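You operate a simulated robot arm through the tools that you are given. There is no shell and no other tool.

You run a simulated two-armed robot. Do the job below in one go: nothing can be reset, and whatever is moved stays where it is left.

## Task
Wipe off the small burner grease, then put the burner together.
Fine: the stove is cold and stays off; green cloth, put back; brass cap on the burner head, then the grey support. What is to be rubbed or washed off counts as gone when no trace of it is left.

The check looks at the end state, three seconds after you hand in, the way a careful person would. Anything else that was tipped, shoved, dropped, spilled or broken makes it a failure. Lids that push on must go on centred and level and be pressed home; caps that screw on are set level and turned clockwise until they are tight. Flat cloth is picked up by pressing the open fingertips on it (5 to 10 N) and closing them slowly along it; thin cloth reads only 2 to 8 mm in the jaws.

## Robot
Two 7-joint arms with fingered hands on one trunk that stands fixed in place. Base frame: the origin is at the foot of the trunk, x ahead of it, y to its left, z up; the work surface is at about z = 0.85. Units: m, rad, N and s.
The left shoulder is at [0.2, 0.135, 0.995], the right one opposite. Each reaches about 0.885 m from its shoulder. Payload 4 kg a hand.
The tool frame of a hand sits at the grasp point between the pads (the TCP): z along the fingers, y along the line on which they close. The tips reach 0.025 m beyond it. The gripper opens to 0.088 m; its body begins 0.029 m behind the TCP. The gripper is a hand of 4 fingers: y runs from the thumb to the fingers, the wrist lies at [-0.013, -0.106, -0.174] in the tool frame, and closing takes about 1.5 s.
Orientation is that of the tool frame in the base frame, as a unit quaternion [x, y, z, w]. With the fingers straight down and the wrist toward the robot, the tool's x, y and z point along [0, 1, 0], [1, 0, 0] and [0, 0, -1] of the base frame.

## Interface
- The arms move only by the tool play_rows. It takes "left_increments", "right_increments" or both (then of equal length, played together; a hand with none holds still); each is a list of rows, each a list of 6 numbers: the shift along the tool's x, y, z in units of 150 mm (1.0 is 150 mm), then the turn, a rotation vector about the tool's x, y, z in units of 60 degrees (1.0 is 60 degrees). In form: [[tx, ty, tz, ax, ay, az], ...]. A call has 1 to 20 rows; each row is the pose to reach, as a shift and turn from the pose commanded when the call began, along the tool's axes at that moment. "left_jaw" and "right_jaw" are, for a hand that has rows, the finger opening in m, from 0 to 0.088, set as the call begins (left out, the last holds). A call with a number of a shift or a turn outside -1 to 1 is refused whole. Rows are played at 5 a second. More than 0.05 m and 0.15 rad between two rows, or a gripper value outside its range, and nothing of the call is played. A pose out of reach is approached as far as the arm can. The call stops where the force on the tool passes 90 N (or 10 N more than at its start, if that is more) or the arm is blocked; 0.2 s more then pass. The fingers move at their own pace (about 0.153 m/s each) and stop on an object; they squeeze with about 31 N. The grip force told is the motor's: it shows also when the fingers shut on nothing. Time passes only in rows, and 0.2 s behind the last, so rows that repeat a pose let the fingers close. The reply holds the time, the measured pose of the TCP, the force on the tool along the base axes, the opening and the grip force, in the units named above and with some noise, with the torque about the TCP (base axes, N m) and any sound that the robot's microphone picked up.
- Cameras (640 x 400 px; columns grow to the right, rows downward): "scene" is now at [0.1283, 0.0557, 1.6124]; the picture's right is [0.64, -0.76, 0.00], its down [-0.46, -0.38, -0.80] and it looks along [0.61, 0.52, -0.60] (base axes); focal length 312 px, centre (320, 200). "left" rides on the left gripper at [-0.064, -0.083, -0.098] in its tool frame; the picture's right is [-0.62, -0.37, 0.69], its down [0.71, -0.63, 0.30] and it looks along [0.32, 0.68, 0.65] (tool axes); focal length 265 px, centre (320, 200). "right" rides on the right gripper at [0.064, -0.083, -0.098] in its tool frame; the picture's right is [-0.62, 0.37, -0.69], its down [-0.71, -0.63, 0.30] and it looks along [-0.32, 0.68, 0.65] (tool axes); focal length 265 px, centre (320, 200). There is no depth. A picture from a camera that has moved, and an enlarged one, comes with that camera's place and axes in the base frame and with its lens.
- grab_frame(camera): a new picture of that camera. It takes no simulated time.
- slide_trunk(by): slides the trunk up (or, below 0, down) by that many m; the arms and the scene camera ride with it, the base frame stays. It gives what a move gives, with no picture.
- move_fingers(index, middle, ring, thumb_bend, thumb_turn, hand): sets how far each is bent, from 0 (flat) to 1 (curled in); at 0.3 the hand is open as for a grip, at 0.7 the pads meet at the TCP. One left out holds its place. A second passes; each finger stops where it meets its share of the squeeze, and holds until it gets a number again. A gripper value or a shape takes the hand back. It gives what a move gives, with no picture; readings hold the bend of each and the force on the fingers (four entries, about 0 where the hand has none), thumb and palm. thumb_turn goes from beside the hand (0) to across from the fingers (1), as for a grip.
- grasp_type(shape, hand): the hand has 4 fingers and takes this shape, open, in about a second: jaw (thumb against the fingers, like two jaws); tri (thumb and two fingers); tip (a fingertip pinch); poke (one finger out to press); point (the index stretched); flat (the hand flat); cup (the hand cupped); fist (a fist). The gripper value then closes the fingers along that shape, each until it touches; the sizes above hold for jaw. It gives what a move gives, with no picture.
- head_to(pan, tilt): turns the head with the scene camera to pan (to the left, within 1.693 rad either way) and tilt (down, from -0.506 to 1.204), counted from straight ahead of the robot. It gives what a move gives.
- close_up(camera, box): a new picture of the part [left, top, right, bottom] of that camera's present view, enlarged. It takes no simulated time.
- job_done(): hands the job in; it is judged then, once.

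Places have to be worked out from the pictures, the camera data and where the tool is seen. Open the grippers and draw the arms clear of the work before you hand the job in, unless the task says otherwise.

The tools are called after ">>>" by a JSON object that holds its "op" and its "data". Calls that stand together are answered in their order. play_rows: Moves the arms, as the interface text tells. Its arguments: {"type":"object","properties":{"left_increments":{"type":"array","items":{"type":"array","items":{"type":"number"}}},"left_jaw":{"type":"number"},"right_increments":{"type":"array","items":{"type":"array","items":{"type":"number"}}},"right_jaw":{"type":"number"}},"required":[]} The other tools are called the same way: slide_trunk (by) moves the trunk up or down; grasp_type (shape, hand) gives the hand a shape; move_fingers (index, middle, ring, thumb_bend, thumb_turn, hand) moves the fingers one by one; head_to (pan, tilt) turns the head that bears the scene camera; grab_frame (camera) takes a picture; close_up (camera, box) takes an enlarged picture of a part of a camera's view; job_done () hands the job in.

At the start:

```text
time_s: 0.0
left_ee_pos: [0.435, 0.4924, 1.3015]
left_orientation: [0.707, 0.707, 0.0, 0.0]
left_force: [-0.7, -1.3, 0.0]
left_wrist_torque: [0.02, 0.01, -0.01]
left_finger_gap: 0.0877
left_grasp_force: 0.1
left_shape: jaw
left_bend: [0.3, 0.3, 0.3, 0.3, 0.98]
left_finger forces: [0.0, 0.0, 0.1, 0.0, 0.1, 0.1]
right_ee_pos: [0.5393, 0.0709, 1.2566]
right_orientation: [0.707, 0.707, 0.001, 0.0]
right_force: [-0.8, -0.4, 0.7]
right_wrist_torque: [0.01, 0.02, 0.02]
right_finger_gap: 0.0875
right_grasp_force: 0.1
right_shape: jaw
right_bend: [0.3, 0.3, 0.3, 0.3, 0.98]
right_finger forces: [0.0, 0.0, 0.0, 0.1, 0.1, 0.0]
trunk travel left (down, up): [-0.6, 0.17]
head pan, tilt (commanded): [0.702, 0.639]
```

scene: 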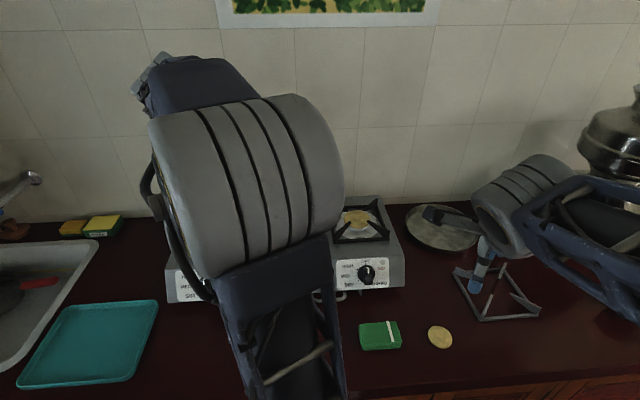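
right: 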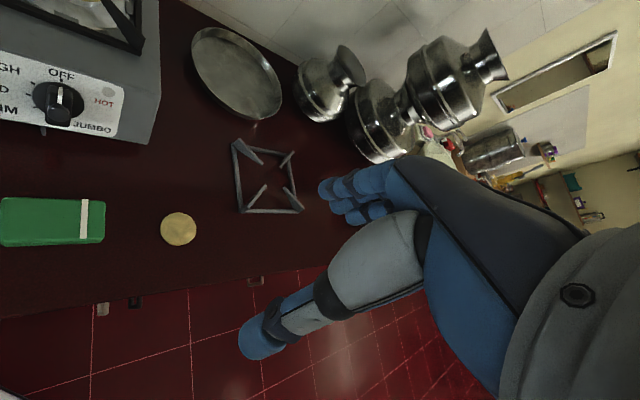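
left: 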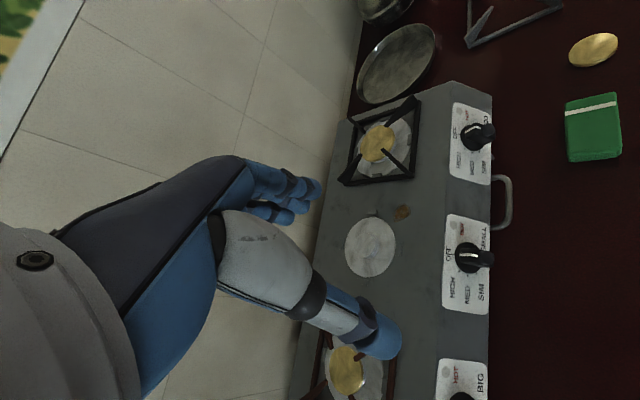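

I'll start by looking more closely at the knobs, grease and loose parts from the present cameras before moving anything.

>>> {"op": "close_up", "data": {"camera": "left", "box": [280, 60, 520, 400]}}

>>> {"op": "close_up", "data": {"camera": "right", "box": [0, 20, 340, 300]}}

>>> {"op": "close_up", "data": {"camera": "scene", "box": [300, 180, 560, 370]}}

```text
1.18 times, centred on (400, 230) of left
camera zoom: at [0.3514, 0.4265, 1.3991], right [-0.37, -0.62, -0.69], down [-0.63, 0.71, -0.3], along [0.68, 0.32, -0.65], focal length 312 px, centre (226, 165)
```

zoom: 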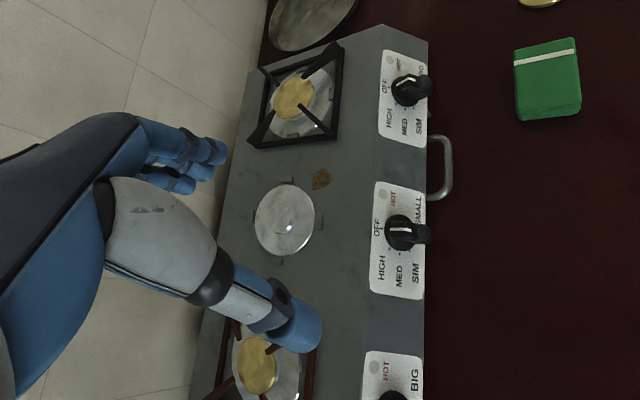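

```text
1.43 times, centred on (170, 160) of right
camera zoom: at [0.4551, 0.1353, 1.3554], right [0.37, -0.62, 0.69], down [-0.63, -0.71, -0.3], along [0.68, -0.32, -0.65], focal length 379 px, centre (534, 257)
```

zoom: 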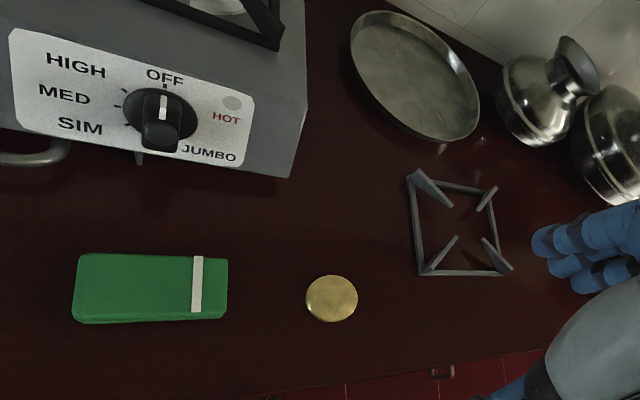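

```text
2.11 times, centred on (430, 275) of scene
camera zoom: at [0.1283, 0.0557, 1.6124], right [0.64, -0.76, 0.0], down [-0.46, -0.38, -0.8], along [0.61, 0.52, -0.6], focal length 658 px, centre (88, 42)
```

zoom: 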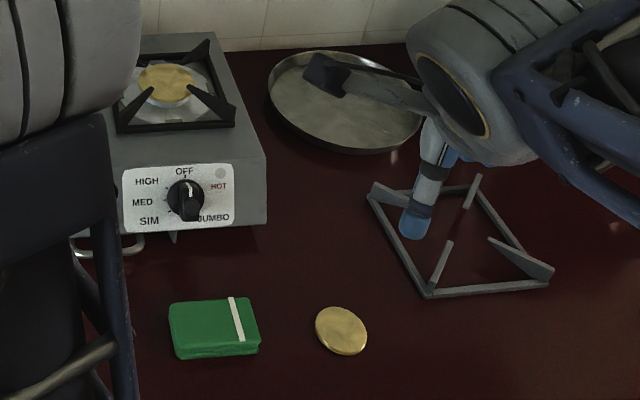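

The loose parts are all in view: green cloth near (0.54, 0.22), brass cap near (0.65, 0.105) and grey support near (0.88, 0.04). The small burner is the middle one, at about (0.62, 0.60), with a grease spot beside it. The counter is turned about 45° to the base frame. I draw the right arm back out of the way first.

>>> {"op": "play_rows", "data": {"right_increments": [[-0.28, -0.1, 0, 0, 0, 0], [-0.56, -0.2, 0, 0, 0, 0], [-0.84, -0.3, 0, 0, 0, 0], [-1.0, -0.45, 0, 0, 0, 0]]}}

>>> {"op": "play_rows", "data": {"right_increments": [[-0.28, -0.1, 0, 0, 0, 0], [-0.56, -0.2, 0, 0, 0, 0], [-0.84, -0.3, 0, 0, 0, 0], [-1.0, -0.45, 0, 0, 0, 0]]}}

>>> {"op": "grab_frame", "data": {"camera": "scene"}}

```text
time_s: 1.0
left_ee_pos: [0.4357, 0.4926, 1.3015]
left_orientation: [0.707, 0.707, 0.0, 0.0]
left_force: [0.5, -0.8, 0.0]
left_wrist_torque: [-0.02, -0.01, 0.01]
left_finger_gap: 0.0875
left_grasp_force: 0.1
left_shape: jaw
left_bend: [0.3, 0.3, 0.3, 0.3, 0.98]
left_finger forces: [0.0, 0.0, 0.1, 0.0, 0.1, 0.1]
right_ee_pos: [0.4686, -0.0764, 1.2588]
right_orientation: [0.707, 0.707, 0.0, -0.001]
right_force: [0.4, 0.3, 1.0]
right_wrist_torque: [-0.04, -0.01, 0.02]
right_finger_gap: 0.0876
right_grasp_force: 0.0
right_shape: jaw
right_bend: [0.3, 0.3, 0.3, 0.3, 0.98]
right_finger forces: [0.1, 0.0, 0.0, 0.1, 0.0, 0.1]
trunk travel left (down, up): [-0.6, 0.17]
head pan, tilt (commanded): [0.702, 0.639]
```

```text
time_s: 2.0
left_ee_pos: [0.4435, 0.4905, 1.3014]
left_orientation: [0.707, 0.707, -0.001, -0.003]
left_force: [0.0, 0.1, 0.5]
left_wrist_torque: [0.01, 0.02, 0.03]
left_finger_gap: 0.0876
left_grasp_force: 0.1
left_shape: jaw
left_bend: [0.3, 0.3, 0.3, 0.3, 0.98]
left_finger forces: [0.0, 0.0, 0.0, 0.0, 0.0, 0.0]
right_ee_pos: [0.4122, -0.2247, 1.2517]
right_orientation: [0.701, 0.713, -0.014, -0.009]
right_force: [-0.5, -0.4, 0.2]
right_wrist_torque: [0.0, 0.05, 0.01]
right_finger_gap: 0.0877
right_grasp_force: 0.1
right_shape: jaw
right_bend: [0.3, 0.3, 0.3, 0.3, 0.98]
right_finger forces: [0.0, 0.1, 0.0, 0.1, 0.1, 0.0]
trunk travel left (down, up): [-0.6, 0.17]
head pan, tilt (commanded): [0.702, 0.639]
```

```text
taken
camera scene: at [0.1384, 0.0535, 1.6137], right [0.64, -0.76, -0.01], down [-0.46, -0.38, -0.8], along [0.61, 0.52, -0.6], focal length 312 px, centre (320, 200)
```

scene: 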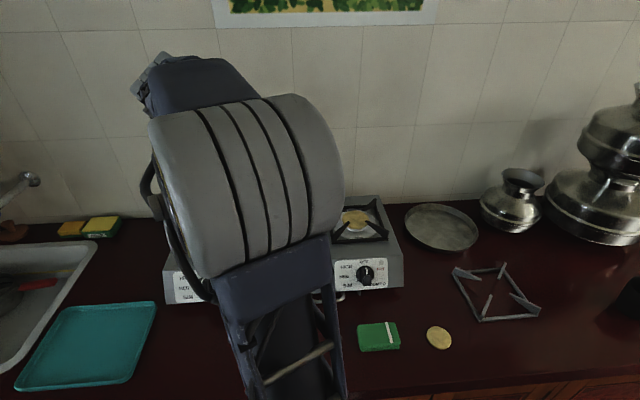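

The right arm is clear, but the readings of the left arm and head camera shifted by a few mm. I'll check whether that settles by holding still a moment.

>>> {"op": "play_rows", "data": {"right_increments": [[0, 0, 0, 0, 0, 0], [0, 0, 0, 0, 0, 0], [0, 0, 0, 0, 0, 0]]}}

>>> {"op": "grab_frame", "data": {"camera": "right"}}

>>> {"op": "grab_frame", "data": {"camera": "left"}}

```text
time_s: 2.8
left_ee_pos: [0.4441, 0.4904, 1.2996]
left_orientation: [0.707, 0.707, -0.001, -0.003]
left_force: [0.3, -0.1, 0.2]
left_wrist_torque: [0.02, -0.03, -0.03]
left_finger_gap: 0.0874
left_grasp_force: 0.1
left_shape: jaw
left_bend: [0.3, 0.3, 0.3, 0.3, 0.98]
left_finger forces: [0.0, 0.1, 0.0, 0.0, 0.0, 0.0]
right_ee_pos: [0.4123, -0.2252, 1.2502]
right_orientation: [0.702, 0.712, -0.014, -0.01]
right_force: [0.2, 0.1, -0.1]
right_wrist_torque: [0.0, -0.02, 0.0]
right_finger_gap: 0.0878
right_grasp_force: 0.1
right_shape: jaw
right_bend: [0.3, 0.3, 0.3, 0.3, 0.98]
right_finger forces: [0.0, 0.1, 0.0, 0.0, 0.0, 0.0]
trunk travel left (down, up): [-0.6, 0.17]
head pan, tilt (commanded): [0.702, 0.639]
```

```text
taken
camera right: at [0.3315, -0.1612, 1.35], right [0.4, -0.61, 0.68], down [-0.63, -0.72, -0.28], along [0.67, -0.32, -0.67], focal length 265 px, centre (320, 200)
```

right: 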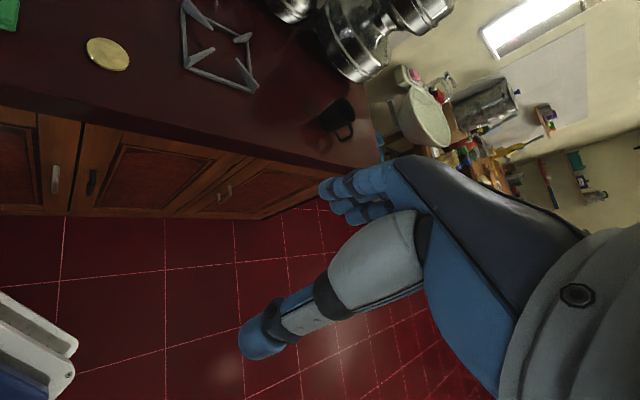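

```text
taken
camera left: at [0.3597, 0.4249, 1.3976], right [-0.37, -0.62, -0.69], down [-0.63, 0.72, -0.3], along [0.68, 0.32, -0.66], focal length 265 px, centre (320, 200)
```

left: 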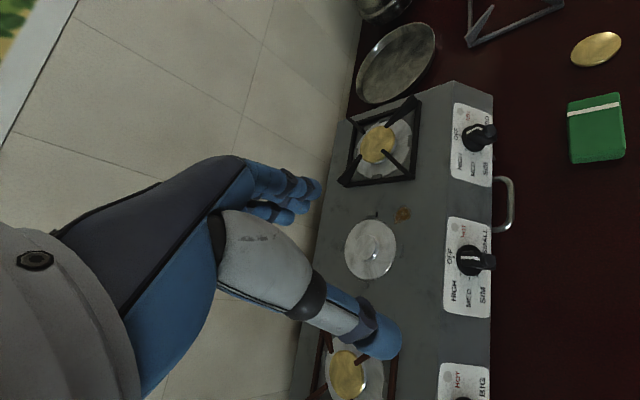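

The whole trunk seems to have flexed about 8 mm, so the right arm is probably pressing on the body. I'll ease the right hand forward a little to relieve that and check.

>>> {"op": "play_rows", "data": {"right_increments": [[0.1, 0.2, 0, 0, 0, 0], [0.2, 0.4, 0, 0, 0, 0], [0.2, 0.4, 0, 0, 0, 0]]}}

>>> {"op": "grab_frame", "data": {"camera": "scene"}}

```text
time_s: 3.6
left_ee_pos: [0.4353, 0.4914, 1.3015]
left_orientation: [0.708, 0.707, 0.0, 0.0]
left_force: [-0.1, 0.0, 0.2]
left_wrist_torque: [0.01, 0.0, 0.01]
left_finger_gap: 0.0878
left_grasp_force: 0.0
left_shape: jaw
left_bend: [0.3, 0.3, 0.3, 0.3, 0.98]
left_finger forces: [0.1, 0.1, 0.0, 0.1, 0.0, 0.1]
right_ee_pos: [0.4608, -0.1978, 1.2571]
right_orientation: [0.708, 0.707, 0.001, 0.0]
right_force: [-0.9, 0.7, -0.7]
right_wrist_torque: [0.0, 0.01, 0.0]
right_finger_gap: 0.0876
right_grasp_force: 0.1
right_shape: jaw
right_bend: [0.3, 0.3, 0.3, 0.3, 0.98]
right_finger forces: [0.1, 0.1, 0.1, 0.0, 0.0, 0.0]
trunk travel left (down, up): [-0.6, 0.17]
head pan, tilt (commanded): [0.702, 0.639]
```

```text
taken
camera scene: at [0.1283, 0.0556, 1.6123], right [0.64, -0.76, 0.0], down [-0.46, -0.38, -0.8], along [0.61, 0.52, -0.6], focal length 312 px, centre (320, 200)
```

scene: 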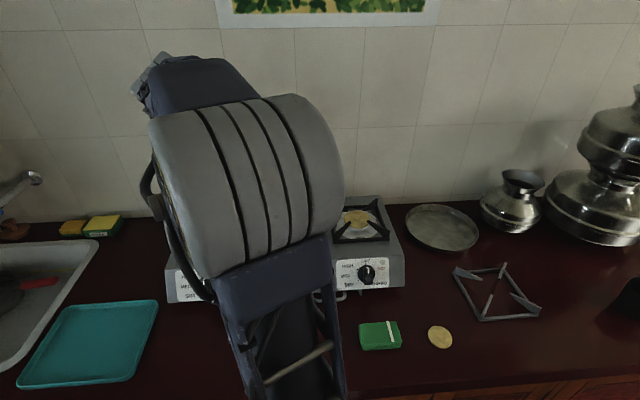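

The flex is gone (camera is back to its start place). Now I bring the left hand back from the stove toward the cloth, turning it 40° so that its closing line points into the counter, square to the stove front.

>>> {"op": "play_rows", "data": {"left_increments": [[-0.167, 0, 0, 0, 0, -0.111], [-0.333, 0, 0, 0, 0, -0.222], [-0.5, 0, 0, 0, 0, -0.333], [-0.667, 0, 0, 0, 0, -0.444], [-0.833, 0, 0, 0, 0, -0.556], [-1.0, 0, 0, 0, 0, -0.667], [-1.0, 0, 0, 0, 0, -0.667]]}}

>>> {"op": "grab_frame", "data": {"camera": "left"}}

>>> {"op": "grab_frame", "data": {"camera": "scene"}}

```text
time_s: 5.2
left_ee_pos: [0.4371, 0.342, 1.3003]
left_orientation: [0.423, 0.906, 0.0, 0.001]
left_force: [-0.3, -1.0, 0.0]
left_wrist_torque: [0.02, -0.04, -0.02]
left_finger_gap: 0.0879
left_grasp_force: 0.1
left_shape: jaw
left_bend: [0.3, 0.3, 0.3, 0.3, 0.98]
left_finger forces: [0.0, 0.0, 0.1, 0.1, 0.1, 0.0]
right_ee_pos: [0.461, -0.197, 1.2575]
right_orientation: [0.707, 0.707, 0.0, 0.0]
right_force: [0.3, 0.2, 0.3]
right_wrist_torque: [0.0, 0.0, 0.0]
right_finger_gap: 0.0874
right_grasp_force: 0.1
right_shape: jaw
right_bend: [0.3, 0.3, 0.3, 0.3, 0.98]
right_finger forces: [0.0, 0.0, 0.0, 0.1, 0.0, 0.1]
trunk travel left (down, up): [-0.6, 0.17]
head pan, tilt (commanded): [0.702, 0.639]
```

```text
taken
camera left: at [0.4129, 0.2378, 1.3978], right [0.12, -0.71, -0.69], down [-0.94, 0.14, -0.3], along [0.31, 0.69, -0.65], focal length 265 px, centre (320, 200)
```

left: 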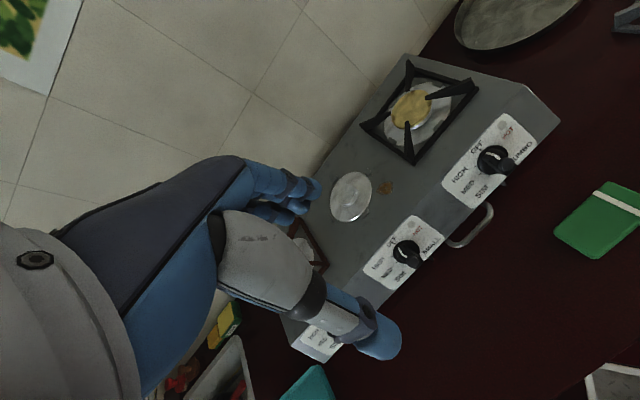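

```text
taken
camera scene: at [0.1283, 0.0558, 1.6124], right [0.64, -0.76, 0.0], down [-0.46, -0.38, -0.8], along [0.61, 0.52, -0.6], focal length 312 px, centre (320, 200)
```

scene: 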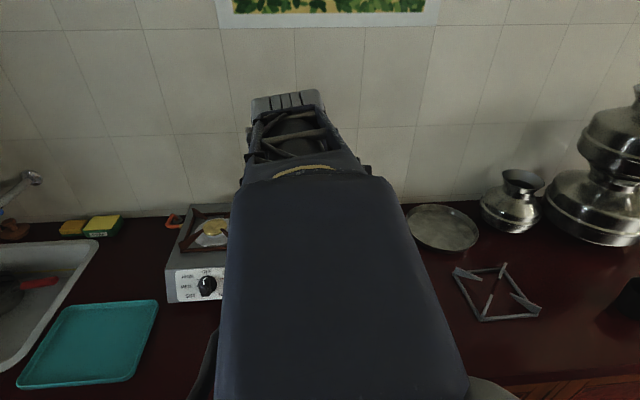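

The hand is turned as planned (closing line along [0.77, 0.64]). Now I bring it down toward a spot above the cloth and look again.

>>> {"op": "play_rows", "data": {"left_increments": [[-0.2, 0, 0.2, 0, 0, 0], [-0.4, 0, 0.4, 0, 0, 0], [-0.6, 0, 0.6, 0, 0, 0], [-0.8, 0, 0.8, 0, 0, 0], [-1.0, 0, 0.95, 0, 0, 0], [-1.0, 0, 0.95, 0, 0, 0]]}}

>>> {"op": "grab_frame", "data": {"camera": "left"}}

>>> {"op": "grab_frame", "data": {"camera": "scene"}}

>>> {"op": "grab_frame", "data": {"camera": "right"}}

```text
time_s: 6.6
left_ee_pos: [0.5319, 0.2275, 1.1582]
left_orientation: [0.422, 0.907, -0.001, 0.0]
left_force: [0.2, 1.2, 0.0]
left_wrist_torque: [0.01, -0.02, -0.02]
left_finger_gap: 0.0875
left_grasp_force: 0.0
left_shape: jaw
left_bend: [0.3, 0.3, 0.3, 0.3, 0.98]
left_finger forces: [0.0, 0.0, 0.1, 0.0, 0.0, 0.1]
right_ee_pos: [0.4614, -0.1968, 1.2571]
right_orientation: [0.707, 0.707, -0.001, 0.0]
right_force: [-0.2, 0.1, 0.5]
right_wrist_torque: [0.01, 0.02, -0.02]
right_finger_gap: 0.0877
right_grasp_force: 0.1
right_shape: jaw
right_bend: [0.3, 0.3, 0.3, 0.3, 0.98]
right_finger forces: [0.0, 0.1, 0.0, 0.0, 0.0, 0.0]
trunk travel left (down, up): [-0.6, 0.17]
head pan, tilt (commanded): [0.702, 0.639]
```

```text
taken
camera left: at [0.5078, 0.1232, 1.2559], right [0.12, -0.71, -0.69], down [-0.94, 0.14, -0.3], along [0.32, 0.69, -0.65], focal length 265 px, centre (320, 200)
```

left: 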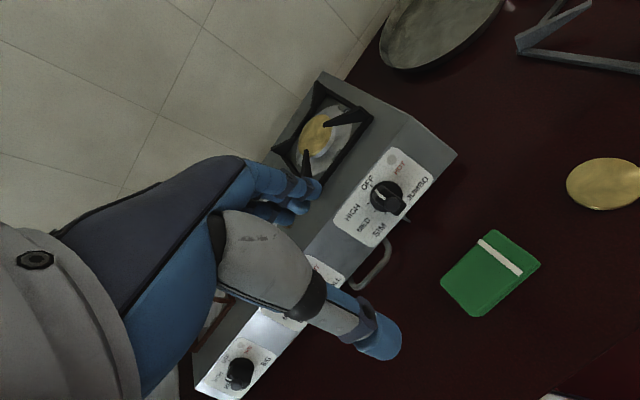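

```text
taken
camera scene: at [0.1282, 0.0557, 1.6125], right [0.64, -0.76, 0.0], down [-0.46, -0.38, -0.8], along [0.61, 0.52, -0.6], focal length 312 px, centre (320, 200)
```

scene: 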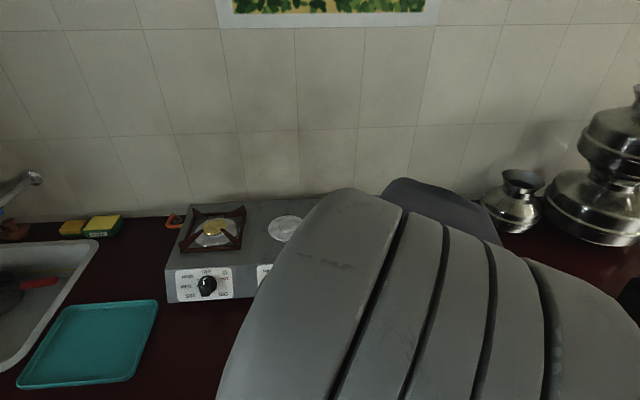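

```text
taken
camera right: at [0.377, -0.1322, 1.355], right [0.37, -0.62, 0.69], down [-0.63, -0.71, -0.3], along [0.68, -0.32, -0.65], focal length 265 px, centre (320, 200)
```

right: 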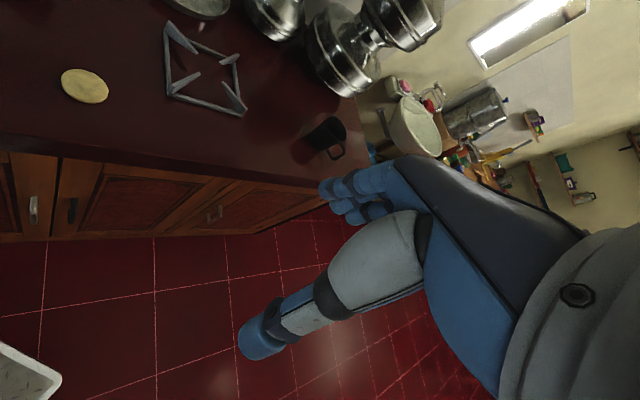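

The cloth pad lies at about (0.555, 0.215), roughly 0.09 by 0.065 m with its long side along the stove front. I zoom to judge its thickness and exact angle.

>>> {"op": "close_up", "data": {"camera": "left", "box": [420, 210, 580, 330]}}

>>> {"op": "close_up", "data": {"camera": "right", "box": [40, 10, 280, 130]}}

```text
3.33 times, centred on (500, 270) of left
camera zoom: at [0.5078, 0.1232, 1.2559], right [0.12, -0.71, -0.69], down [-0.94, 0.14, -0.3], along [0.32, 0.69, -0.65], focal length 885 px, centre (-280, -33)
```

zoom: 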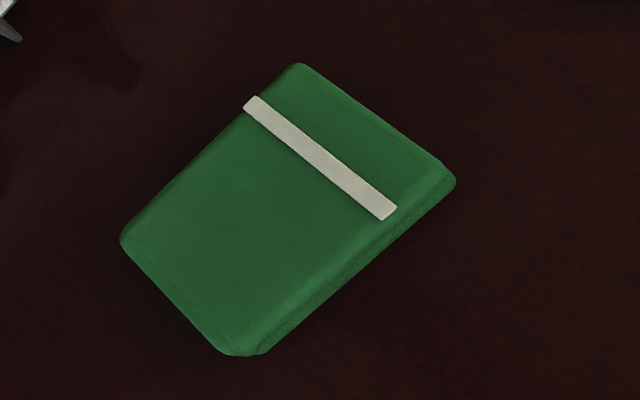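

```text
2.67 times, centred on (160, 70) of right
camera zoom: at [0.377, -0.1322, 1.355], right [0.37, -0.62, 0.69], down [-0.63, -0.71, -0.3], along [0.68, -0.32, -0.65], focal length 708 px, centre (747, 547)
```

zoom: 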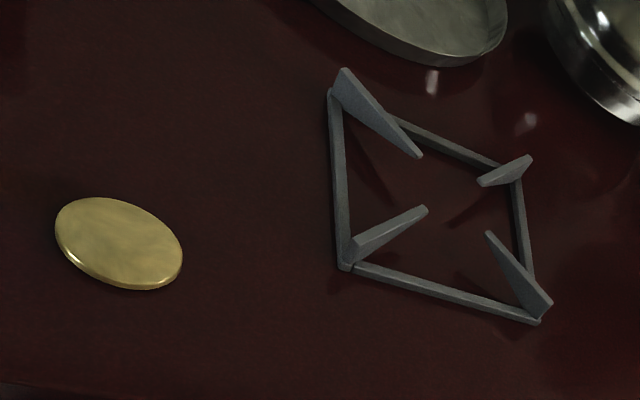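

The pad's centre works out at (0.555, 0.220), about 0.10 × 0.056 m, with its short axis at about 45°. I turn 5.4° more, centre over it and go down to z ≈ 1.01 for a closer look.

>>> {"op": "play_rows", "data": {"left_increments": [[-0.035, 0.02, 0.2, 0, 0, -0.03], [-0.07, 0.04, 0.4, 0, 0, -0.06], [-0.1, 0.06, 0.6, 0, 0, -0.09], [-0.137, 0.085, 0.8, 0, 0, -0.09], [-0.137, 0.085, 1.0, 0, 0, -0.09], [-0.137, 0.085, 1.0, 0, 0, -0.09]]}}

>>> {"op": "grab_frame", "data": {"camera": "left"}}

>>> {"op": "grab_frame", "data": {"camera": "scene"}}

```text
time_s: 8.0
left_ee_pos: [0.5566, 0.2206, 1.0118]
left_orientation: [0.379, 0.925, -0.002, -0.001]
left_force: [-0.9, -0.2, 0.2]
left_wrist_torque: [0.0, -0.01, -0.01]
left_finger_gap: 0.0876
left_grasp_force: 0.1
left_shape: jaw
left_bend: [0.3, 0.3, 0.3, 0.3, 0.98]
left_finger forces: [0.1, 0.1, 0.0, 0.1, 0.1, 0.0]
right_ee_pos: [0.4622, -0.1965, 1.2571]
right_orientation: [0.707, 0.708, 0.001, -0.001]
right_force: [1.0, 0.0, 0.5]
right_wrist_torque: [0.0, -0.03, -0.03]
right_finger_gap: 0.0877
right_grasp_force: 0.2
right_shape: jaw
right_bend: [0.3, 0.3, 0.3, 0.3, 0.98]
right_finger forces: [0.0, 0.1, 0.0, 0.1, 0.0, 0.0]
trunk travel left (down, up): [-0.6, 0.17]
head pan, tilt (commanded): [0.702, 0.639]
```

```text
taken
camera left: at [0.543, 0.114, 1.1087], right [0.18, -0.7, -0.69], down [-0.95, 0.05, -0.3], along [0.25, 0.71, -0.65], focal length 265 px, centre (320, 200)
```

left: 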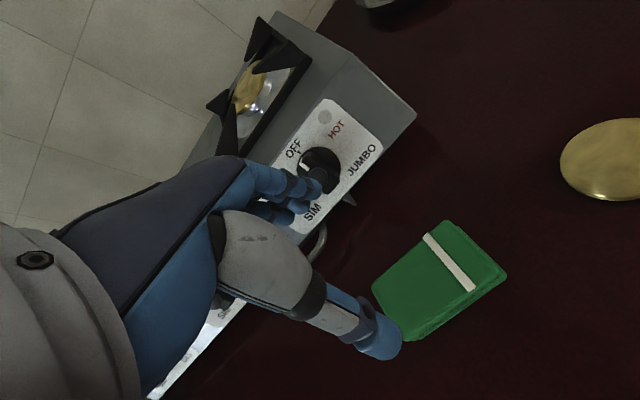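

```text
taken
camera scene: at [0.1283, 0.0558, 1.6124], right [0.64, -0.76, 0.0], down [-0.46, -0.38, -0.8], along [0.61, 0.52, -0.6], focal length 312 px, centre (320, 200)
```

scene: 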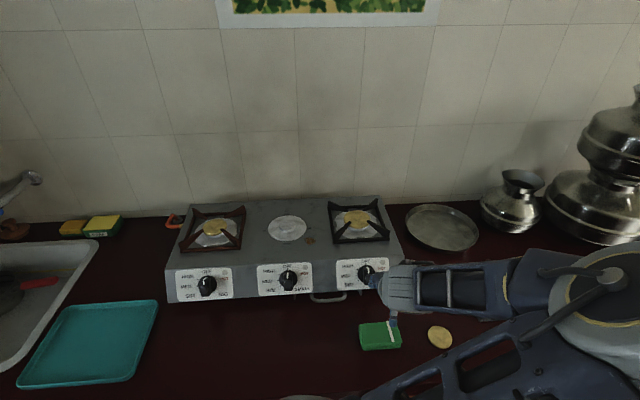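

The scene view of the stove is now free. I zoom on the small (middle) burner and grease, and on the hand over the cloth.

>>> {"op": "close_up", "data": {"camera": "scene", "box": [230, 190, 350, 265]}}

>>> {"op": "close_up", "data": {"camera": "scene", "box": [330, 240, 490, 360]}}

>>> {"op": "close_up", "data": {"camera": "left", "box": [280, 200, 520, 350]}}

```text
5.33 times, centred on (290, 228) of scene
camera zoom: at [0.1283, 0.0558, 1.6124], right [0.64, -0.76, 0.0], down [-0.46, -0.38, -0.8], along [0.61, 0.52, -0.6], focal length 1666 px, centre (480, 53)
```

zoom: 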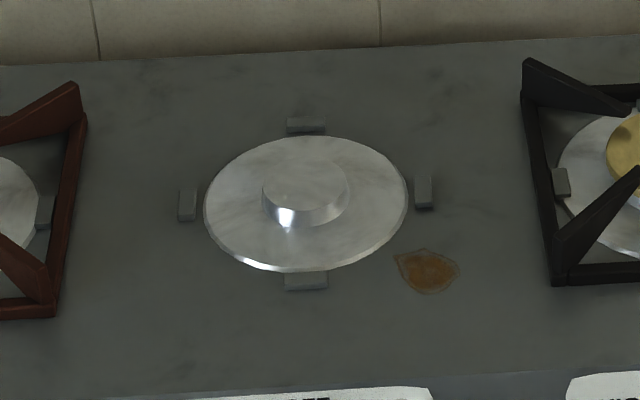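

```text
3.33 times, centred on (410, 300) of scene
camera zoom: at [0.1283, 0.0558, 1.6124], right [0.64, -0.76, 0.0], down [-0.46, -0.38, -0.8], along [0.61, 0.52, -0.6], focal length 1042 px, centre (20, -133)
```

zoom: 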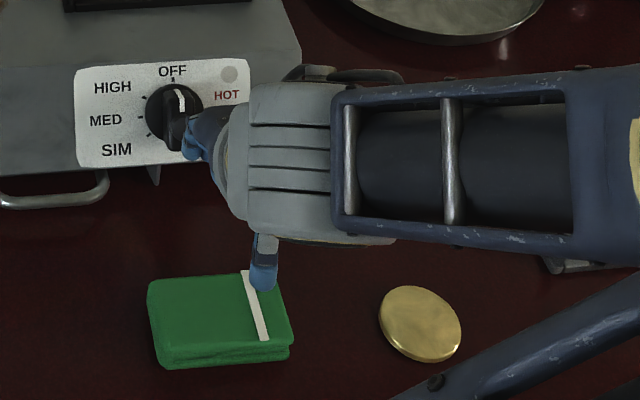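

```text
2.67 times, centred on (400, 275) of left
camera zoom: at [0.543, 0.114, 1.1087], right [0.18, -0.7, -0.69], down [-0.95, 0.05, -0.3], along [0.25, 0.71, -0.65], focal length 708 px, centre (107, 0)
```

zoom: 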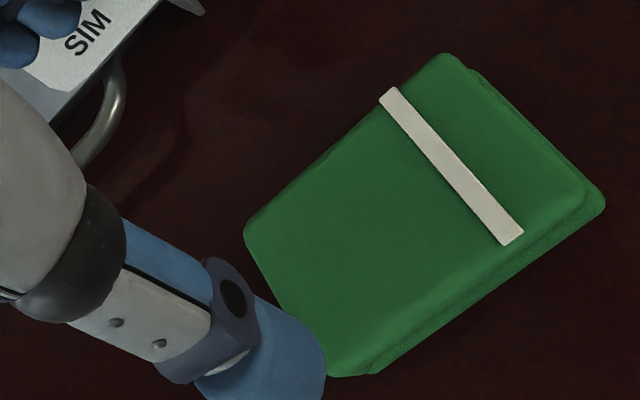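

The pad is about 20 mm thick, centred at about (0.553, 0.2197) with its short axis at 46°, and the hand is nearly aligned. The small burner shows a plate, raised head and four locating lugs, with the grease spot at about (0.628, 0.518). I descend around the pad in steps, watching the force.

>>> {"op": "play_rows", "data": {"left_increments": [[0.006, -0.01, 0.15, 0, 0, 0], [0.012, -0.02, 0.3, 0, 0, 0], [0.012, -0.02, 0.45, 0, 0, 0], [0.012, -0.02, 0.58, 0, 0, 0], [0.012, -0.02, 0.58, 0, 0, 0]]}}

>>> {"op": "grab_frame", "data": {"camera": "left"}}

>>> {"op": "close_up", "data": {"camera": "scene", "box": [330, 240, 490, 360]}}

```text
time_s: 8.4
left_ee_pos: [0.5569, 0.2146, 0.9957]
left_orientation: [0.382, 0.924, -0.006, 0.008]
left_force: [-0.2, -0.5, 0.3]
left_wrist_torque: [-0.04, 0.03, 0.02]
left_finger_gap: 0.0876
left_grasp_force: 0.0
left_shape: jaw
left_bend: [0.3, 0.3, 0.3, 0.3, 0.98]
left_finger forces: [0.0, 0.1, 0.0, 0.0, 0.0, 0.0]
right_ee_pos: [0.4602, -0.2047, 1.2503]
right_orientation: [0.711, 0.704, -0.01, 0.0]
right_force: [1.7, -3.5, -4.1]
right_wrist_torque: [0.09, -0.24, 0.27]
right_finger_gap: 0.0877
right_grasp_force: 0.0
right_shape: jaw
right_bend: [0.3, 0.3, 0.3, 0.3, 0.98]
right_finger forces: [0.0, 0.0, 0.1, 0.0, 0.0, 0.0]
trunk travel left (down, up): [-0.6, 0.17]
head pan, tilt (commanded): [0.702, 0.639]
stopped in row 1 (right hand): the force on the tool passed its limit at 181 N (the readings are from after the stop); the commanded pose is now the measured one
```

```text
taken
camera left: at [0.5417, 0.1102, 1.0951], right [0.19, -0.71, -0.68], down [-0.95, 0.05, -0.31], along [0.26, 0.7, -0.66], focal length 265 px, centre (320, 200)
```

left: 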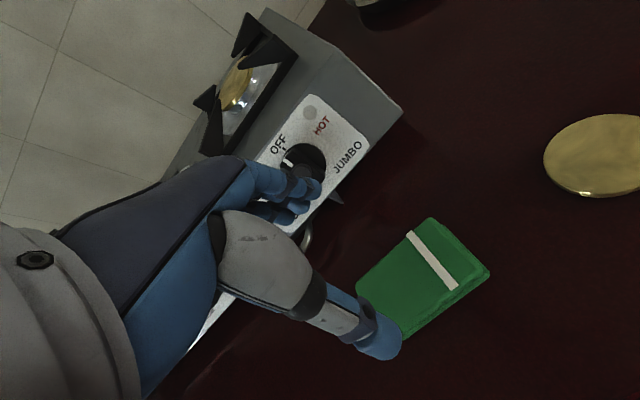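

```text
3.33 times, centred on (410, 300) of scene
camera zoom: at [0.1282, 0.0557, 1.6125], right [0.64, -0.76, 0.0], down [-0.46, -0.38, -0.8], along [0.61, 0.52, -0.6], focal length 1042 px, centre (20, -133)
```

zoom: 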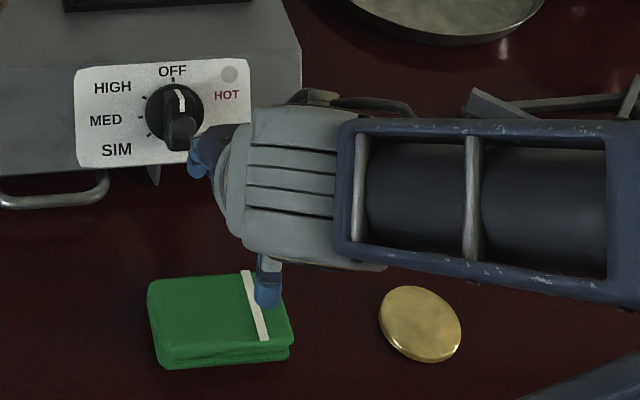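

The left elbow swung right and bumped the right hand, which was still parked too close. I move the right arm further out to the right before going on.

>>> {"op": "play_rows", "data": {"right_increments": [[-0.2, 0, 0, 0, 0, 0], [-0.45, 0, 0, 0, 0, 0], [-0.7, 0, 0, 0, 0, 0], [-1.0, 0, 0, 0, 0, 0], [-1.0, 0, 0, 0, 0, 0]]}}

>>> {"op": "play_rows", "data": {"right_increments": [[-0.25, 0, 0, 0, 0, 0], [-0.5, 0, 0, 0, 0, 0], [-0.75, 0, 0, 0, 0, 0], [-0.75, 0, 0, 0, 0, 0]]}}

>>> {"op": "head_to", "data": {"pan": 0.1, "tilt": 0.75}}

>>> {"op": "grab_frame", "data": {"camera": "scene"}}

>>> {"op": "grab_frame", "data": {"camera": "right"}}

```text
time_s: 9.6
left_ee_pos: [0.5566, 0.2141, 0.9951]
left_orientation: [0.383, 0.924, -0.006, 0.008]
left_force: [0.1, 0.8, 0.5]
left_wrist_torque: [0.0, 0.02, -0.01]
left_finger_gap: 0.0877
left_grasp_force: 0.1
left_shape: jaw
left_bend: [0.3, 0.3, 0.3, 0.3, 0.98]
left_finger forces: [0.0, 0.0, 0.0, 0.0, 0.0, 0.0]
right_ee_pos: [0.4563, -0.354, 1.2506]
right_orientation: [0.711, 0.704, -0.01, 0.0]
right_force: [0.2, 0.1, 1.2]
right_wrist_torque: [0.0, -0.02, 0.0]
right_finger_gap: 0.0879
right_grasp_force: 0.0
right_shape: jaw
right_bend: [0.3, 0.3, 0.3, 0.3, 0.98]
right_finger forces: [0.1, 0.0, 0.0, 0.1, 0.0, 0.1]
trunk travel left (down, up): [-0.6, 0.17]
head pan, tilt (commanded): [0.702, 0.639]
```

```text
time_s: 10.6
left_ee_pos: [0.5569, 0.2151, 0.9974]
left_orientation: [0.382, 0.924, -0.006, 0.007]
left_force: [0.0, -0.1, -0.3]
left_wrist_torque: [-0.04, 0.02, -0.02]
left_finger_gap: 0.0879
left_grasp_force: 0.1
left_shape: jaw
left_bend: [0.3, 0.3, 0.3, 0.3, 0.98]
left_finger forces: [0.1, 0.1, 0.1, 0.0, 0.1, 0.0]
right_ee_pos: [0.4559, -0.4669, 1.2545]
right_orientation: [0.711, 0.704, -0.009, 0.0]
right_force: [-0.1, 1.0, -0.5]
right_wrist_torque: [-0.01, 0.0, 0.0]
right_finger_gap: 0.088
right_grasp_force: 0.0
right_shape: jaw
right_bend: [0.3, 0.3, 0.3, 0.3, 0.98]
right_finger forces: [0.0, 0.1, 0.0, 0.1, 0.0, 0.1]
trunk travel left (down, up): [-0.6, 0.17]
head pan, tilt (commanded): [0.702, 0.639]
```

```text
time_s: 11.6
left_ee_pos: [0.5571, 0.2137, 0.9953]
left_orientation: [0.382, 0.924, -0.006, 0.007]
left_force: [-0.3, -0.5, 0.7]
left_wrist_torque: [0.04, 0.0, 0.03]
left_finger_gap: 0.0877
left_grasp_force: 0.1
left_shape: jaw
left_bend: [0.3, 0.3, 0.3, 0.3, 0.98]
left_finger forces: [0.0, 0.0, 0.0, 0.0, 0.0, 0.0]
right_ee_pos: [0.4563, -0.4674, 1.2538]
right_orientation: [0.711, 0.703, -0.01, 0.0]
right_force: [-0.6, -0.1, -0.5]
right_wrist_torque: [0.03, 0.0, 0.01]
right_finger_gap: 0.0876
right_grasp_force: 0.0
right_shape: jaw
right_bend: [0.3, 0.3, 0.3, 0.3, 0.98]
right_finger forces: [0.0, 0.0, 0.0, 0.0, 0.0, 0.0]
trunk travel left (down, up): [-0.6, 0.17]
head pan, tilt (commanded): [0.099, 0.75]
```

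```text
taken
camera scene: at [0.1442, 0.0077, 1.6029], right [0.1, -0.99, 0.0], down [-0.68, -0.07, -0.73], along [0.73, 0.07, -0.68], focal length 312 px, centre (320, 200)
```

scene: 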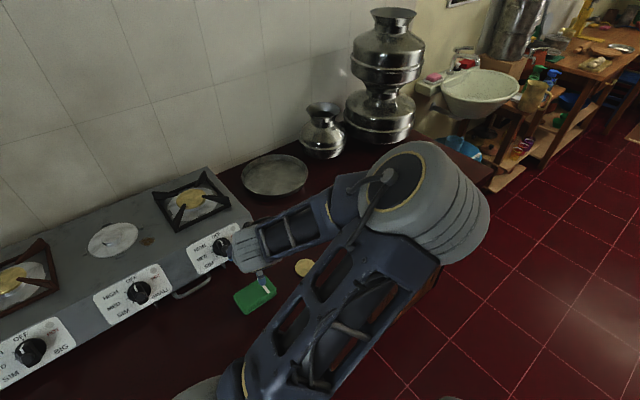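

```text
taken
camera right: at [0.3746, -0.4001, 1.3528], right [0.37, -0.61, 0.7], down [-0.64, -0.71, -0.28], along [0.67, -0.34, -0.66], focal length 265 px, centre (320, 200)
```

right: 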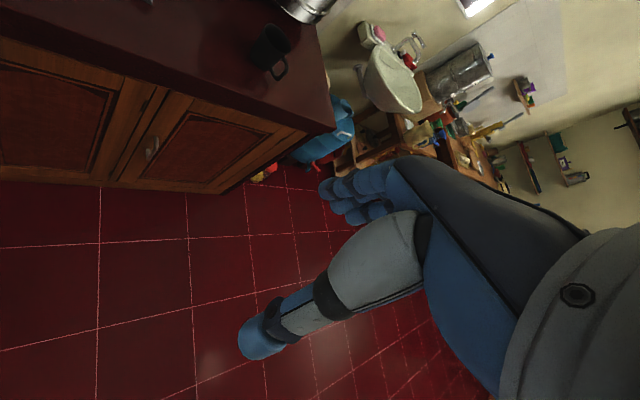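

The right arm is further out now. I check the clearance between the left elbow and the right arm before descending.

>>> {"op": "head_to", "data": {"pan": -0.55, "tilt": 0.9}}

>>> {"op": "grab_frame", "data": {"camera": "scene"}}

```text
time_s: 12.6
left_ee_pos: [0.5574, 0.2137, 0.9957]
left_orientation: [0.382, 0.924, -0.006, 0.007]
left_force: [-0.4, -0.3, -0.3]
left_wrist_torque: [0.0, -0.01, 0.0]
left_finger_gap: 0.0879
left_grasp_force: 0.1
left_shape: jaw
left_bend: [0.3, 0.3, 0.3, 0.3, 0.98]
left_finger forces: [0.0, 0.1, 0.0, 0.1, 0.0, 0.0]
right_ee_pos: [0.4572, -0.4658, 1.2547]
right_orientation: [0.71, 0.704, -0.01, 0.0]
right_force: [0.3, -1.2, -0.2]
right_wrist_torque: [-0.02, 0.01, 0.01]
right_finger_gap: 0.088
right_grasp_force: 0.0
right_shape: jaw
right_bend: [0.3, 0.3, 0.3, 0.3, 0.98]
right_finger forces: [0.0, 0.1, 0.0, 0.0, 0.1, 0.1]
trunk travel left (down, up): [-0.6, 0.17]
head pan, tilt (commanded): [-0.55, 0.901]
```

```text
taken
camera scene: at [0.1261, -0.04, 1.591], right [-0.52, -0.85, 0.0], down [-0.67, 0.41, -0.62], along [0.53, -0.32, -0.78], focal length 312 px, centre (320, 200)
```

scene: 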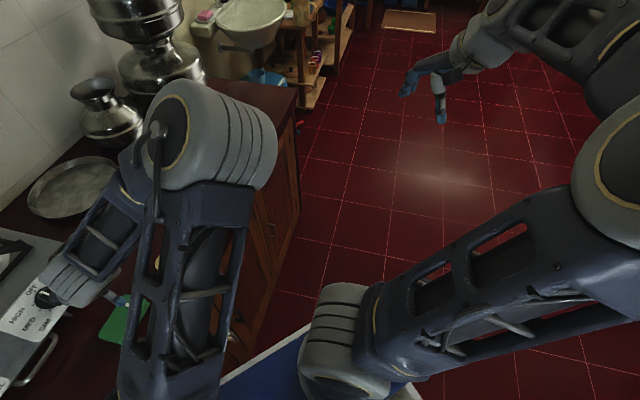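

The right arm is well clear of the left elbow now. I correct the small tilt and offset from the bump and lower the left hand to about z = 0.92 over the pad.

>>> {"op": "play_rows", "data": {"left_increments": [[0.024, 0.004, 0.0, -0.0027, 0.0084, 0], [0.048, 0.009, 0.1, -0.0054, 0.0167, 0], [0.048, 0.009, 0.25, -0.0054, 0.0167, 0], [0.048, 0.009, 0.4, -0.0054, 0.0167, 0], [0.048, 0.009, 0.5, -0.0054, 0.0167, 0], [0.048, 0.009, 0.5, -0.0054, 0.0167, 0]]}}

>>> {"op": "head_to", "data": {"pan": 0.6, "tilt": 0.75}}

>>> {"op": "grab_frame", "data": {"camera": "scene"}}

>>> {"op": "grab_frame", "data": {"camera": "left"}}

```text
time_s: 14.0
left_ee_pos: [0.5528, 0.2204, 0.9206]
left_orientation: [0.382, 0.924, -0.001, 0.0]
left_force: [0.3, -0.3, -0.4]
left_wrist_torque: [0.0, -0.01, -0.01]
left_finger_gap: 0.0876
left_grasp_force: 0.0
left_shape: jaw
left_bend: [0.3, 0.3, 0.3, 0.3, 0.98]
left_finger forces: [0.1, 0.0, 0.1, 0.0, 0.0, 0.1]
right_ee_pos: [0.4556, -0.4661, 1.2534]
right_orientation: [0.71, 0.704, -0.01, -0.001]
right_force: [0.9, 0.1, -0.1]
right_wrist_torque: [-0.02, -0.01, 0.01]
right_finger_gap: 0.0878
right_grasp_force: 0.0
right_shape: jaw
right_bend: [0.3, 0.3, 0.3, 0.3, 0.98]
right_finger forces: [0.1, 0.0, 0.0, 0.0, 0.0, 0.1]
trunk travel left (down, up): [-0.6, 0.17]
head pan, tilt (commanded): [-0.55, 0.901]
```

```text
time_s: 15.4
left_ee_pos: [0.5524, 0.2191, 0.9225]
left_orientation: [0.382, 0.924, -0.001, 0.0]
left_force: [0.4, -0.1, 0.1]
left_wrist_torque: [-0.02, -0.02, 0.0]
left_finger_gap: 0.0874
left_grasp_force: 0.2
left_shape: jaw
left_bend: [0.3, 0.3, 0.3, 0.3, 0.98]
left_finger forces: [0.1, 0.0, 0.1, 0.0, 0.0, 0.0]
right_ee_pos: [0.4563, -0.4664, 1.2541]
right_orientation: [0.711, 0.704, -0.01, 0.0]
right_force: [1.2, -0.3, -0.2]
right_wrist_torque: [0.0, -0.04, 0.0]
right_finger_gap: 0.0875
right_grasp_force: 0.0
right_shape: jaw
right_bend: [0.3, 0.3, 0.3, 0.3, 0.98]
right_finger forces: [0.1, 0.0, 0.0, 0.0, 0.1, 0.0]
trunk travel left (down, up): [-0.6, 0.17]
head pan, tilt (commanded): [0.6, 0.75]
```

```text
taken
camera scene: at [0.1301, 0.0462, 1.6029], right [0.56, -0.83, 0.0], down [-0.56, -0.38, -0.73], along [0.6, 0.41, -0.68], focal length 312 px, centre (320, 200)
```

scene: 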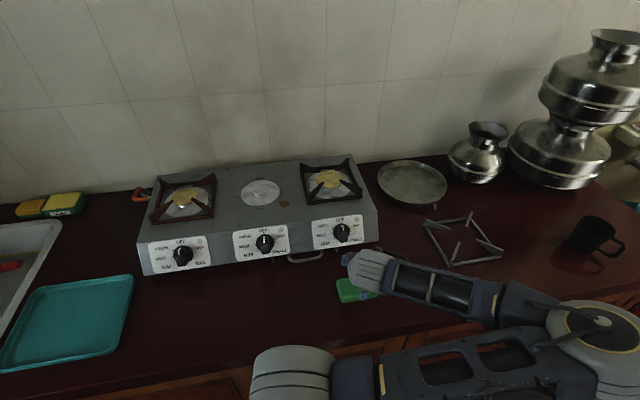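

```text
taken
camera left: at [0.5385, 0.1147, 1.0197], right [0.18, -0.7, -0.69], down [-0.95, 0.06, -0.3], along [0.25, 0.71, -0.65], focal length 265 px, centre (320, 200)
```

left: 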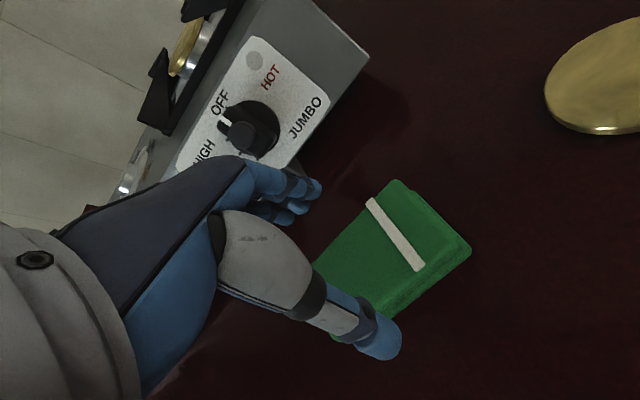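

The hand straddles the pad: thumb on the near side, fingers on the stove side. I lower the last centimetres slowly.

>>> {"op": "play_rows", "data": {"left_increments": [[0, 0, 0.05, 0, 0, 0], [0, 0, 0.1, 0, 0, 0], [0, 0, 0.14, 0, 0, 0], [0, 0, 0.17, 0, 0, 0], [0, 0, 0.2, 0, 0, 0], [0, 0, 0.2, 0, 0, 0]]}}

>>> {"op": "close_up", "data": {"camera": "left", "box": [220, 130, 500, 370]}}

>>> {"op": "close_up", "data": {"camera": "scene", "box": [310, 240, 420, 310]}}

```text
time_s: 16.8
left_ee_pos: [0.5533, 0.2189, 0.8906]
left_orientation: [0.382, 0.924, 0.0, 0.0]
left_force: [0.6, 0.1, 0.2]
left_wrist_torque: [0.01, 0.03, -0.01]
left_finger_gap: 0.088
left_grasp_force: 0.0
left_shape: jaw
left_bend: [0.3, 0.3, 0.3, 0.3, 0.98]
left_finger forces: [0.0, 0.1, 0.0, 0.0, 0.1, 0.0]
right_ee_pos: [0.456, -0.4671, 1.2553]
right_orientation: [0.711, 0.704, -0.01, 0.0]
right_force: [0.6, 0.0, -0.3]
right_wrist_torque: [0.0, -0.02, 0.0]
right_finger_gap: 0.0878
right_grasp_force: 0.1
right_shape: jaw
right_bend: [0.3, 0.3, 0.3, 0.3, 0.98]
right_finger forces: [0.0, 0.1, 0.1, 0.0, 0.1, 0.1]
trunk travel left (down, up): [-0.6, 0.17]
head pan, tilt (commanded): [0.6, 0.75]
```

```text
1.67 times, centred on (360, 250) of left
camera zoom: at [0.5384, 0.1132, 0.9879], right [0.18, -0.7, -0.69], down [-0.95, 0.06, -0.3], along [0.25, 0.71, -0.65], focal length 442 px, centre (253, 117)
```

zoom: 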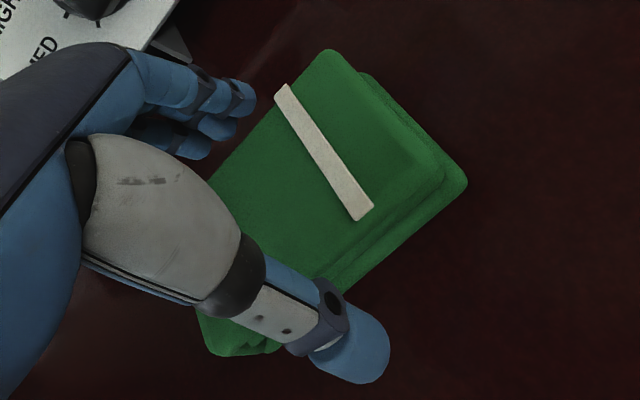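

```text
5.71 times, centred on (365, 275) of scene
camera zoom: at [0.1301, 0.0462, 1.6029], right [0.56, -0.83, 0.0], down [-0.56, -0.39, -0.73], along [0.6, 0.41, -0.68], focal length 1786 px, centre (63, -229)
```

zoom: 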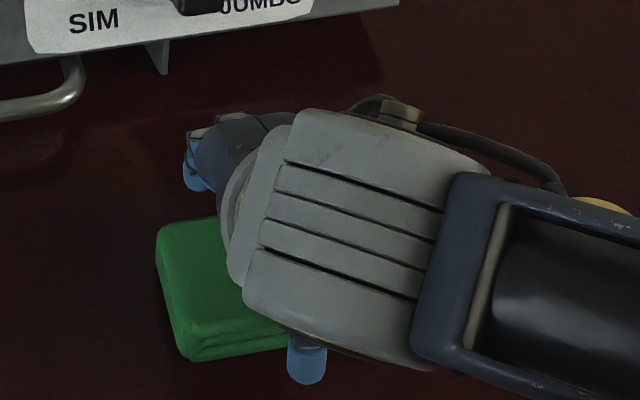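

No contact yet; the tips are at about z ≈ 0.865. I lower 6 mm more, so the grip leaves the pad's lower ~9 mm free, and close on it.

>>> {"op": "play_rows", "data": {"left_increments": [[0, 0, 0.02, 0, 0, 0], [0, 0, 0.043, 0, 0, 0], [0, 0, 0.043, 0, 0, 0]]}}

>>> {"op": "play_rows", "data": {"left_increments": [[0, 0, 0, 0, 0, 0], [0, 0, 0, 0, 0, 0], [0, 0, 0, 0, 0, 0], [0, 0, 0, 0, 0, 0], [0, 0, 0, 0, 0, 0], [0, 0, 0, 0, 0, 0], [0, 0, 0, 0, 0, 0], [0, 0, 0, 0, 0, 0]], "left_jaw": 0.02}}

>>> {"op": "close_up", "data": {"camera": "left", "box": [220, 130, 500, 370]}}

>>> {"op": "close_up", "data": {"camera": "scene", "box": [310, 240, 420, 310]}}

```text
time_s: 17.6
left_ee_pos: [0.5538, 0.2185, 0.8852]
left_orientation: [0.382, 0.924, 0.0, 0.0]
left_force: [-0.4, -0.9, -0.2]
left_wrist_torque: [0.0, 0.03, -0.02]
left_finger_gap: 0.0875
left_grasp_force: 0.1
left_shape: jaw
left_bend: [0.3, 0.3, 0.3, 0.3, 0.98]
left_finger forces: [0.0, 0.1, 0.0, 0.0, 0.0, 0.1]
right_ee_pos: [0.4553, -0.4671, 1.2544]
right_orientation: [0.711, 0.704, -0.01, 0.0]
right_force: [-0.3, 0.0, -0.1]
right_wrist_torque: [-0.04, 0.0, -0.01]
right_finger_gap: 0.0878
right_grasp_force: 0.1
right_shape: jaw
right_bend: [0.3, 0.3, 0.3, 0.3, 0.98]
right_finger forces: [0.1, 0.1, 0.0, 0.0, 0.0, 0.0]
trunk travel left (down, up): [-0.6, 0.17]
head pan, tilt (commanded): [0.6, 0.75]
```

```text
time_s: 19.4
left_ee_pos: [0.5536, 0.2179, 0.8843]
left_orientation: [0.383, 0.924, -0.001, 0.0]
left_force: [-0.1, 0.6, 0.6]
left_wrist_torque: [0.02, -0.01, -0.02]
left_finger_gap: 0.0537
left_grasp_force: 30.7
left_shape: jaw
left_bend: [0.74, 0.42, 0.39, 0.62, 0.99]
left_finger forces: [15.7, 8.7, 3.8, 0.0, 28.3, 0.1]
right_ee_pos: [0.4569, -0.4667, 1.2546]
right_orientation: [0.711, 0.703, -0.009, 0.0]
right_force: [-0.7, 0.4, 0.3]
right_wrist_torque: [-0.03, 0.02, -0.04]
right_finger_gap: 0.0877
right_grasp_force: 0.0
right_shape: jaw
right_bend: [0.3, 0.3, 0.3, 0.3, 0.98]
right_finger forces: [0.1, 0.0, 0.0, 0.1, 0.0, 0.1]
trunk travel left (down, up): [-0.6, 0.17]
head pan, tilt (commanded): [0.6, 0.75]
```

```text
1.67 times, centred on (360, 250) of left
camera zoom: at [0.5391, 0.1124, 0.9825], right [0.18, -0.7, -0.69], down [-0.95, 0.06, -0.3], along [0.25, 0.71, -0.65], focal length 442 px, centre (253, 117)
```

zoom: 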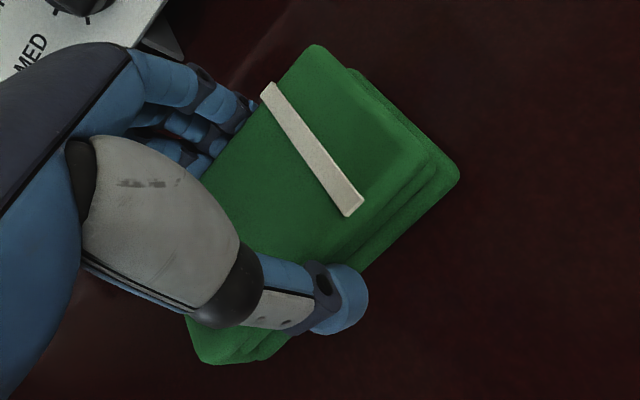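

```text
5.71 times, centred on (365, 275) of scene
camera zoom: at [0.1301, 0.0462, 1.6029], right [0.56, -0.83, 0.0], down [-0.56, -0.39, -0.73], along [0.6, 0.41, -0.68], focal length 1786 px, centre (63, -229)
```

zoom: 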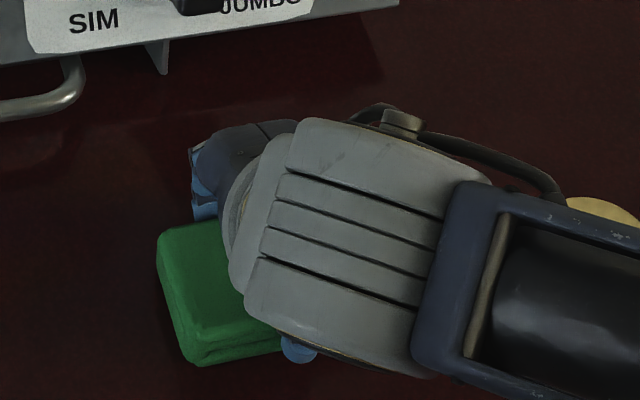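

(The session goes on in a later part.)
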